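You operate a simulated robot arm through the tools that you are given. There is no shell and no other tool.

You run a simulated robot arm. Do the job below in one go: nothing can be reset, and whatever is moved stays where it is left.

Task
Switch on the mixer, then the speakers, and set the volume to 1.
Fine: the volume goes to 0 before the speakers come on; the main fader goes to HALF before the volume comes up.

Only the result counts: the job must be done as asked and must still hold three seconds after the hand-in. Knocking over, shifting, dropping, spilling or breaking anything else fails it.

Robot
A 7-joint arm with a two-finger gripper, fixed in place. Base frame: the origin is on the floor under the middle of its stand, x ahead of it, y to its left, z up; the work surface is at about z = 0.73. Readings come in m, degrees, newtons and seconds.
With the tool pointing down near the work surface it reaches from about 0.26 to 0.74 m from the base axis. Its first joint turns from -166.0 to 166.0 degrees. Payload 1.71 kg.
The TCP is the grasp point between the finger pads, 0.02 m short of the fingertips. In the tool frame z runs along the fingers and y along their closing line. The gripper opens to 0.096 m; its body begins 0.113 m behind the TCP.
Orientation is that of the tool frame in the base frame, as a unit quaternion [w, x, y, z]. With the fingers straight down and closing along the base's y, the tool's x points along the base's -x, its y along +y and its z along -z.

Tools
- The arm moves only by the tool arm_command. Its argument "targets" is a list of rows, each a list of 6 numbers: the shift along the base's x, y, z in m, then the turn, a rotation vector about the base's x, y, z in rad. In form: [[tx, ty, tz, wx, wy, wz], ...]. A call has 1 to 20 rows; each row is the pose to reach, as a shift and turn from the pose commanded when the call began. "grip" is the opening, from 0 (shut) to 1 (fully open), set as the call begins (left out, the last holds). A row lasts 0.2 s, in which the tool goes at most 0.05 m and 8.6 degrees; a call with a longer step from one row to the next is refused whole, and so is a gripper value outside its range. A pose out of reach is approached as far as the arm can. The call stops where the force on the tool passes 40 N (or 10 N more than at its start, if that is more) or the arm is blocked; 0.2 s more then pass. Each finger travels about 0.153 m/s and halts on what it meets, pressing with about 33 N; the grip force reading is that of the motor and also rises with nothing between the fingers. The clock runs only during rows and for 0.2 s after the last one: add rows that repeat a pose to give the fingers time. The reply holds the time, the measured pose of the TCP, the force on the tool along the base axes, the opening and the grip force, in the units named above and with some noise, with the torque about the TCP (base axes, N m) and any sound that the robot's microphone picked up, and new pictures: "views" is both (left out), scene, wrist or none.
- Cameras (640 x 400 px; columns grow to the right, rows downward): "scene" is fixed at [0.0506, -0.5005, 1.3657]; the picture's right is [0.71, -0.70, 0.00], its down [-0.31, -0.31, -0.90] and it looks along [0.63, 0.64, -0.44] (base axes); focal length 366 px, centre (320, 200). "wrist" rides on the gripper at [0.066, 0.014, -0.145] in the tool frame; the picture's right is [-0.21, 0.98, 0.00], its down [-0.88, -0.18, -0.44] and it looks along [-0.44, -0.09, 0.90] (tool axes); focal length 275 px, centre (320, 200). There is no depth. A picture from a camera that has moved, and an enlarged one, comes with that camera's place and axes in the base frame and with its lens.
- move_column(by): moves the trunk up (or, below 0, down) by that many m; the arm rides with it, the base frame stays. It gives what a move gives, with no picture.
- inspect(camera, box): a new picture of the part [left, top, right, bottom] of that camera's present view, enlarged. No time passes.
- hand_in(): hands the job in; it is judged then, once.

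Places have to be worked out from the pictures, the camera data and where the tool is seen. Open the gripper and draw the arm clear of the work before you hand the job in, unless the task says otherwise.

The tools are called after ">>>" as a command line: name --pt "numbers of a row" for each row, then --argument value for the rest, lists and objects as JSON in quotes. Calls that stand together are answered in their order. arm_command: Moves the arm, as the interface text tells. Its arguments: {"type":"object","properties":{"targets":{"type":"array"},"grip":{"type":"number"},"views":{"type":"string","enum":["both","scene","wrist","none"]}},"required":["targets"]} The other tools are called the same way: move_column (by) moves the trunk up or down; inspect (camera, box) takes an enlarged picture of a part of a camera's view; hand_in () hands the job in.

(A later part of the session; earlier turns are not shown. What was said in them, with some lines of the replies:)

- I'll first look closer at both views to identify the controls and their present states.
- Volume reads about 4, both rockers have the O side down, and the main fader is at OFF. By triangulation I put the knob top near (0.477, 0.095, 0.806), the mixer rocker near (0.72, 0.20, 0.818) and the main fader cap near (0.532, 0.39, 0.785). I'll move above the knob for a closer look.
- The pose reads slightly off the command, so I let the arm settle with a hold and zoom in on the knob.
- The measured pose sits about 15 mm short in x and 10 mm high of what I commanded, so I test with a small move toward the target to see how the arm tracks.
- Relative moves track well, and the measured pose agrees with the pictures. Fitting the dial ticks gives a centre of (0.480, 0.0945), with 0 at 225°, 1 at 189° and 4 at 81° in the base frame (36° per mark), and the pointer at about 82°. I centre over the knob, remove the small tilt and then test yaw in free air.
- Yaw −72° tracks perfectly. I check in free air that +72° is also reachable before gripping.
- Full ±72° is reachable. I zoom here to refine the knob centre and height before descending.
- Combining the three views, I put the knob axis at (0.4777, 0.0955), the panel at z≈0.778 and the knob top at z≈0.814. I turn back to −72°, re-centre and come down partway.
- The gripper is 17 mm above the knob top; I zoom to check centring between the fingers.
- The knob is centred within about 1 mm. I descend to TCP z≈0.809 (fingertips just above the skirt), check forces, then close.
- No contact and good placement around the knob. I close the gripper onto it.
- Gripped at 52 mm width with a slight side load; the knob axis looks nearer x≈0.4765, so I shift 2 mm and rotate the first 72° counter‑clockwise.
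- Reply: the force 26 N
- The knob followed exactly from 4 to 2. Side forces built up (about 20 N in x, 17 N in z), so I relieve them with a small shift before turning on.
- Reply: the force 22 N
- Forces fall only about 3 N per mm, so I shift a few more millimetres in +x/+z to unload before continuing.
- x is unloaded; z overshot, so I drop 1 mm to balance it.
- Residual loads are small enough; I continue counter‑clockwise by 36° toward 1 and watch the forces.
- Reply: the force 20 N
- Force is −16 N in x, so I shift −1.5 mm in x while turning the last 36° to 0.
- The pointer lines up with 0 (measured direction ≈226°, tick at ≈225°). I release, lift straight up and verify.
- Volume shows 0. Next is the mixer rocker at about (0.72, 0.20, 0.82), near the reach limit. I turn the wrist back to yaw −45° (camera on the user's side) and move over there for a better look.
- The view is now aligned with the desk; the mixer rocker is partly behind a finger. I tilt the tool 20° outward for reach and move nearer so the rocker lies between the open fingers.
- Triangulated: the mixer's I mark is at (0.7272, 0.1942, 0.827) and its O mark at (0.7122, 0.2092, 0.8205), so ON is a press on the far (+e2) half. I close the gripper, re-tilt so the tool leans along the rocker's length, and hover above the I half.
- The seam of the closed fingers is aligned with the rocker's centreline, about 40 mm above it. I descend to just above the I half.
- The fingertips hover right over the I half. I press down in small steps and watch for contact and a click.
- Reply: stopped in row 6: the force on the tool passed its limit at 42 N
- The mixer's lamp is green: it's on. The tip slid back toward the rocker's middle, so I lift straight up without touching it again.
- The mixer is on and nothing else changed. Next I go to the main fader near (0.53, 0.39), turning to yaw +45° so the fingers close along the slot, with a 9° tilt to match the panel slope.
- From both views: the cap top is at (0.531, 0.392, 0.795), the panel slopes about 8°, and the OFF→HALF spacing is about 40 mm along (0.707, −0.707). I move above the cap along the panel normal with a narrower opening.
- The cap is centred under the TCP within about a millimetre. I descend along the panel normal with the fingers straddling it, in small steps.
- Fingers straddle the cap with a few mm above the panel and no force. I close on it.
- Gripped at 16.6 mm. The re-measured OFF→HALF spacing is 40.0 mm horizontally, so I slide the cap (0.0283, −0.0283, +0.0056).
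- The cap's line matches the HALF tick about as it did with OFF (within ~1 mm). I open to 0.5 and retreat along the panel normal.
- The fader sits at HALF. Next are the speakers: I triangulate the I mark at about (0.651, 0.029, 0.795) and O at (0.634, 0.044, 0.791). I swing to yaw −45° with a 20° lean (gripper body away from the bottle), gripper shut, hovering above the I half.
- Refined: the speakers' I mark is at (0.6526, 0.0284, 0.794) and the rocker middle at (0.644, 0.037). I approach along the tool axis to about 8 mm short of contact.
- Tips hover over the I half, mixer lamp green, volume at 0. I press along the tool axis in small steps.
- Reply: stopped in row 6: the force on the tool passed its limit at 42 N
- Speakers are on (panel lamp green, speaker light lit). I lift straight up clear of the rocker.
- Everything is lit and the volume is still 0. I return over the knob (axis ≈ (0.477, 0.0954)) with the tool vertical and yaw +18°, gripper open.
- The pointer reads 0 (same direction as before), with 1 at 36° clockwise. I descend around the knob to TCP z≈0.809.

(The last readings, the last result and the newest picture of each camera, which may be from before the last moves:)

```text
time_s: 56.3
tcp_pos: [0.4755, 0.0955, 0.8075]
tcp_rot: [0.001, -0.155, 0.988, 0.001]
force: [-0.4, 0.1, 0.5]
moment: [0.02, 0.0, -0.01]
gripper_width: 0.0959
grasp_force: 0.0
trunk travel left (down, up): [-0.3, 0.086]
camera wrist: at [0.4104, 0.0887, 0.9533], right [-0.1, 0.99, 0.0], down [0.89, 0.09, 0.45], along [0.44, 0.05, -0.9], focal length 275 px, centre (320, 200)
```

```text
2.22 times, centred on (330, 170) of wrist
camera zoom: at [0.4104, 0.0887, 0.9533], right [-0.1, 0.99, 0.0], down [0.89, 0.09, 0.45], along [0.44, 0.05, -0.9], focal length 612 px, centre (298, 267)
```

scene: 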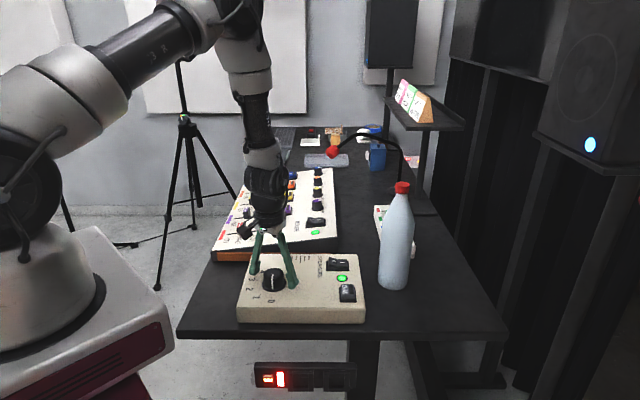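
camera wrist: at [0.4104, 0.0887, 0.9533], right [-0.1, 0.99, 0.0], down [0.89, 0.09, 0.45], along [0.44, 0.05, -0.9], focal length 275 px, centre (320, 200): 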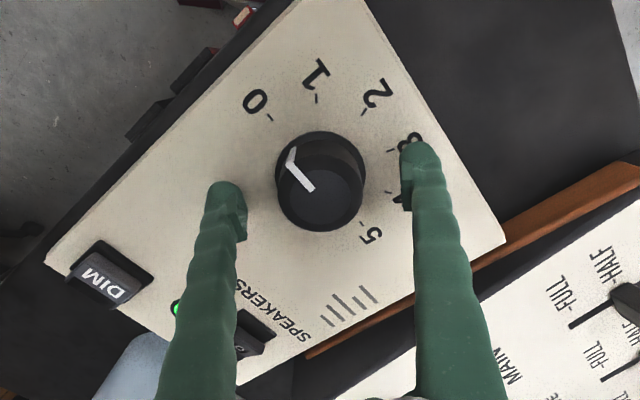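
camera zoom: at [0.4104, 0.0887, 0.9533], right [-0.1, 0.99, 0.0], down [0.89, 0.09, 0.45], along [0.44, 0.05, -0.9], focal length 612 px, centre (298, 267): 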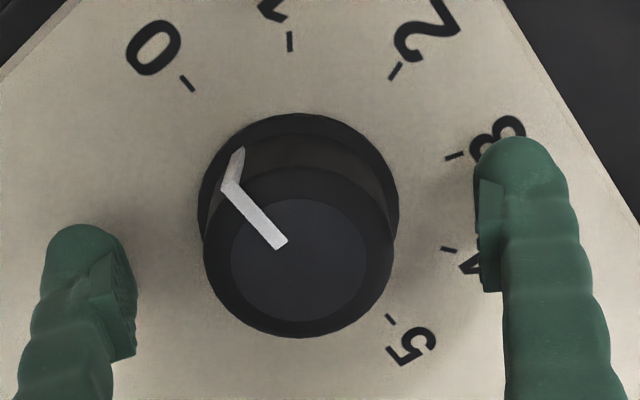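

Well centred, no contact force. I close on the knob.

>>> arm_command --pt "0 0 0 0 0 0" --pt "0 0 0 0 0 0" --pt "0 0 0 0 0 0" --pt "0 0 0 0 0 0" --grip 0 --views "wrist"

>>> inspect --camera "wrist" --box '[200, 80, 460, 260]'

```text
time_s: 57.3
tcp_pos: [0.4776, 0.0955, 0.8083]
tcp_rot: [-0.001, -0.156, 0.988, 0.001]
force: [0.1, 0.2, -2.1]
moment: [0.05, -0.04, 0.02]
gripper_width: 0.0519
grasp_force: 35.3
trunk travel left (down, up): [-0.3, 0.086]
camera wrist: at [0.4105, 0.0888, 0.9534], right [-0.1, 0.99, 0.0], down [0.89, 0.09, 0.45], along [0.44, 0.05, -0.9], focal length 275 px, centre (320, 200)
```

wrist: 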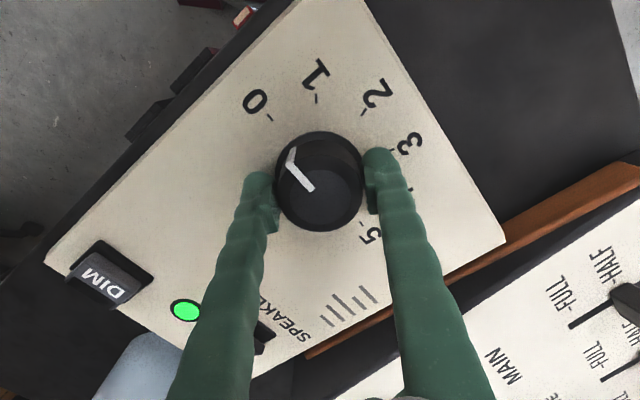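

```text
2.22 times, centred on (330, 170) of wrist
camera zoom: at [0.4105, 0.0888, 0.9534], right [-0.1, 0.99, 0.0], down [0.89, 0.09, 0.45], along [0.44, 0.05, -0.9], focal length 612 px, centre (298, 267)
```

zoom: 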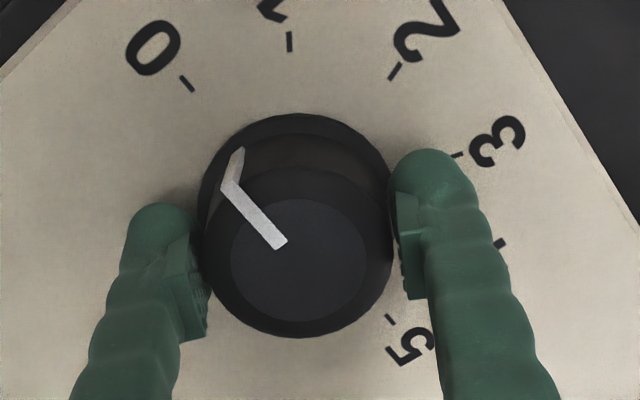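

Gripped with no side load and the knob unmoved. I turn clockwise 36.5° to bring the pointer to 1.

>>> arm_command --pt "0 0 0 0 0 -0.106" --pt "0 0 0 0 0 -0.212" --pt "0 0 0 0 0 -0.319" --pt "0 0 0 0 0 -0.425" --pt "0 0 0 0 0 -0.531" --pt "0 0 0 0 0 -0.637" --pt "0 0 0 0 0 -0.637" --pt "0 0 0 0 0 -0.637" --views "wrist"

>>> inspect --camera "wrist" --box '[200, 80, 460, 260]'

```text
time_s: 59.1
tcp_pos: [0.4767, 0.0948, 0.8089]
tcp_rot: [0.001, 0.161, 0.987, 0.0]
force: [-2.5, 5.6, -0.3]
moment: [0.06, 0.09, -0.02]
gripper_width: 0.052
grasp_force: 34.7
trunk travel left (down, up): [-0.3, 0.086]
camera wrist: at [0.4194, 0.1304, 0.9535], right [0.51, 0.86, 0.0], down [0.77, -0.45, 0.45], along [0.38, -0.23, -0.9], focal length 275 px, centre (320, 200)
```

wrist: 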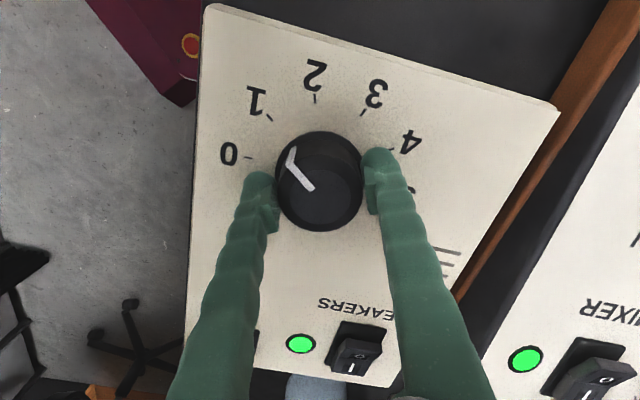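

```text
2.22 times, centred on (330, 170) of wrist
camera zoom: at [0.4194, 0.1304, 0.9535], right [0.51, 0.86, 0.0], down [0.77, -0.45, 0.45], along [0.38, -0.23, -0.9], focal length 612 px, centre (298, 267)
```

zoom: 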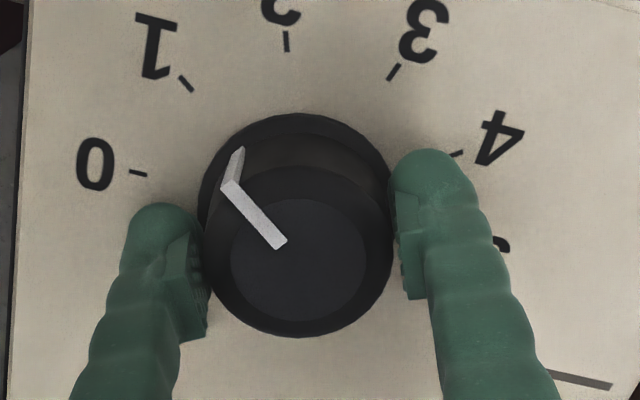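

The pointer lines up with 1 exactly as it did with 0. I open the gripper and lift straight up.

>>> arm_command --pt "0 0 0 0 0 0" --pt "0 0 0 0 0 0" --pt "0 0 0 0 0 0" --pt "0 0 0.03 0 0 0" --pt "0 0 0.07 0 0 0" --pt "0 0 0.115 0 0 0" --pt "0 0 0.16 0 0 0" --pt "0 0 0.16 0 0 0" --grip 1 --views "both"

>>> inspect --camera "wrist" --box '[240, 40, 420, 180]'

>>> inspect --camera "scene" --box '[230, 230, 380, 330]'

>>> inspect --camera "scene" --box '[200, 120, 360, 260]'

```text
time_s: 60.9
tcp_pos: [0.4771, 0.0955, 0.9694]
tcp_rot: [-0.001, 0.162, 0.987, 0.0]
force: [-0.4, 0.5, 0.4]
moment: [0.0, 0.0, 0.04]
gripper_width: 0.0961
grasp_force: 0.1
trunk travel left (down, up): [-0.3, 0.086]
camera wrist: at [0.4198, 0.1302, 1.1146], right [0.51, 0.86, 0.0], down [0.77, -0.45, 0.44], along [0.38, -0.23, -0.9], focal length 275 px, centre (320, 200)
```

scene: 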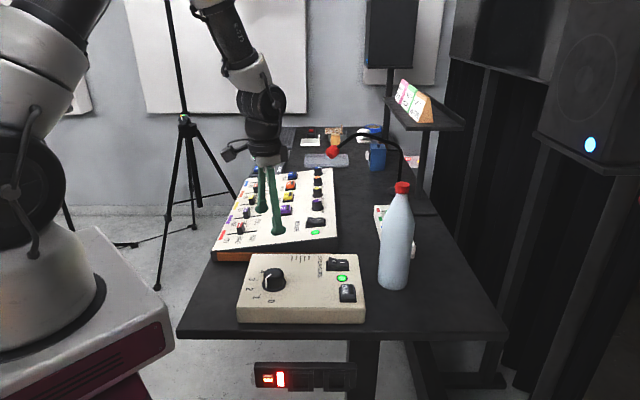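
wrist: 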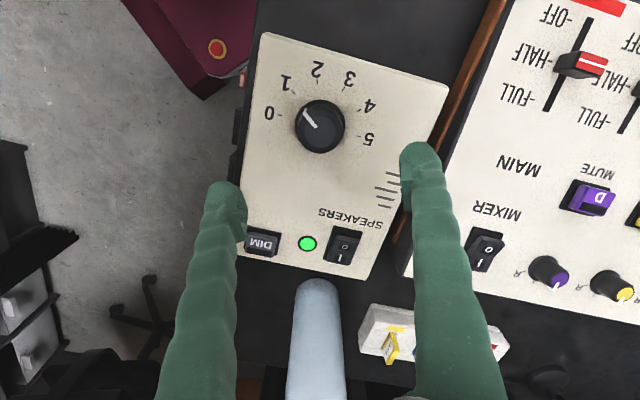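

```text
2.86 times, centred on (330, 110) of wrist
camera zoom: at [0.4198, 0.1302, 1.1146], right [0.51, 0.86, 0.0], down [0.77, -0.45, 0.44], along [0.38, -0.23, -0.9], focal length 786 px, centre (291, 457)
```

zoom: 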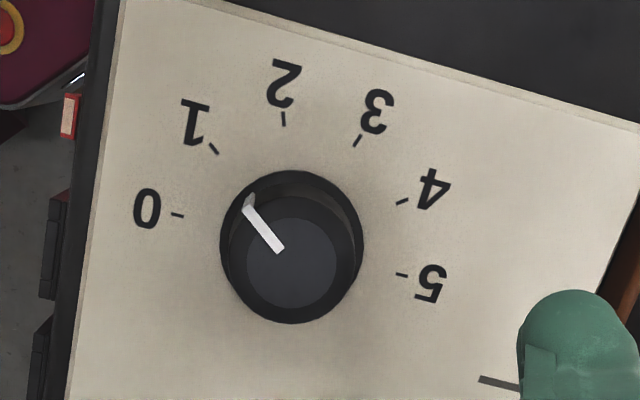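

```text
4.00 times, centred on (305, 280) of scene
camera zoom: at [0.0506, -0.5005, 1.3657], right [0.71, -0.7, 0.0], down [-0.31, -0.31, -0.9], along [0.63, 0.64, -0.44], focal length 1462 px, centre (380, -120)
```

zoom: 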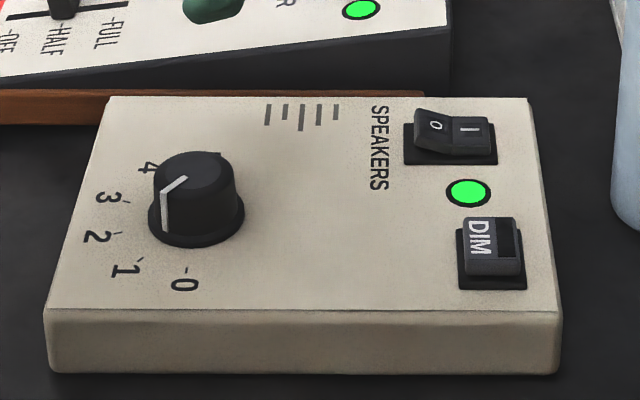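

```text
2.86 times, centred on (280, 190) of scene
camera zoom: at [0.0506, -0.5005, 1.3657], right [0.71, -0.7, 0.0], down [-0.31, -0.31, -0.9], along [0.63, 0.64, -0.44], focal length 1044 px, centre (434, 229)
```

zoom: 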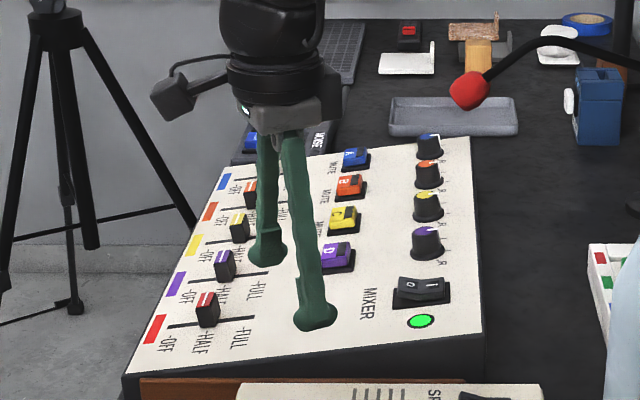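

Volume reads 1, both lamps are green, and the main fader is at HALF. I draw the arm up and clear of the desk, gripper open.

>>> arm_command --pt "0 0 0.04 0 0 0" --pt "0 0 0.08 0 0 0" --pt "-0.01 0.02 0.12 0 0 0" --pt "-0.03 0.04 0.15 0 0 0" --pt "-0.05 0.06 0.17 0 0 0" --pt "-0.05 0.06 0.17 0 0 0" --grip 1 --views "both"

>>> inspect --camera "scene" --box '[200, 150, 440, 330]'

```text
time_s: 62.3
tcp_pos: [0.4286, 0.1554, 1.1381]
tcp_rot: [0.001, 0.163, 0.987, 0.0]
force: [0.3, 0.1, -0.6]
moment: [0.01, 0.04, -0.01]
gripper_width: 0.0961
grasp_force: 0.0
trunk travel left (down, up): [-0.3, 0.086]
camera wrist: at [0.3706, 0.1895, 1.2827], right [0.51, 0.86, 0.0], down [0.77, -0.45, 0.44], along [0.38, -0.23, -0.9], focal length 275 px, centre (320, 200)
```

scene: 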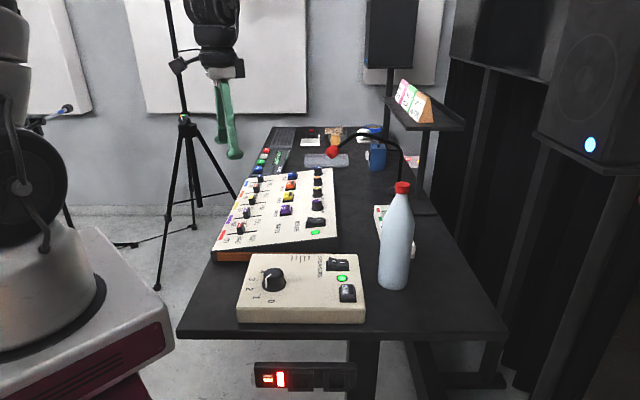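
wrist: 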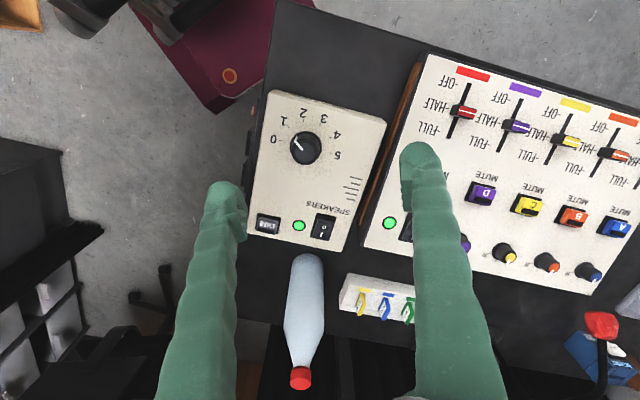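

```text
2.22 times, centred on (320, 240) of scene
camera zoom: at [0.0506, -0.5005, 1.3657], right [0.71, -0.7, 0.0], down [-0.31, -0.31, -0.9], along [0.63, 0.64, -0.44], focal length 812 px, centre (320, 111)
```

zoom: 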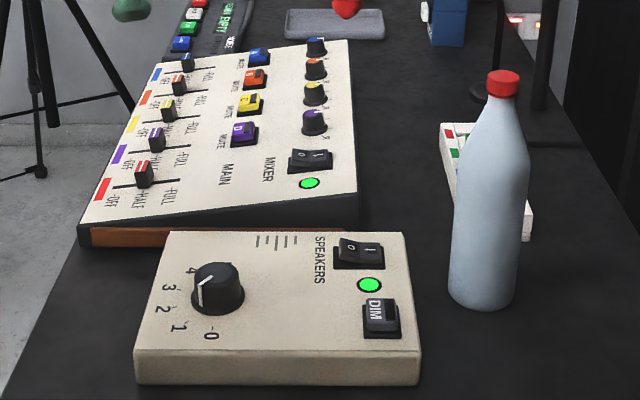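

The final views show the mixer and speakers lit, the main fader at HALF and the volume at 1. The bottle and the other controls haven't moved, and the arm is clear with the gripper open. I hand the job in.

>>> hand_in

```text
The job is handed in.
```

The mixer and the speakers are on, and the volume is at 1. I handed the job in with the arm clear and the gripper open; no verdict came back.

The steps ran in this order:
1. **Volume to 0:** the knob started at 4, and I turned it to 0 before touching either switch.
2. **Mixer on:** its panel lamp turned green.
3. **Main fader to HALF:** by the pictures it sits within about 1 mm of the HALF mark.
4. **Speakers on:** their panel lamp turned green and the light on the speaker came on.
5. **Volume to 1:** the pointer lines up with the 1 mark.

In the last pictures, the bottle, the other faders and the buttons had not moved.
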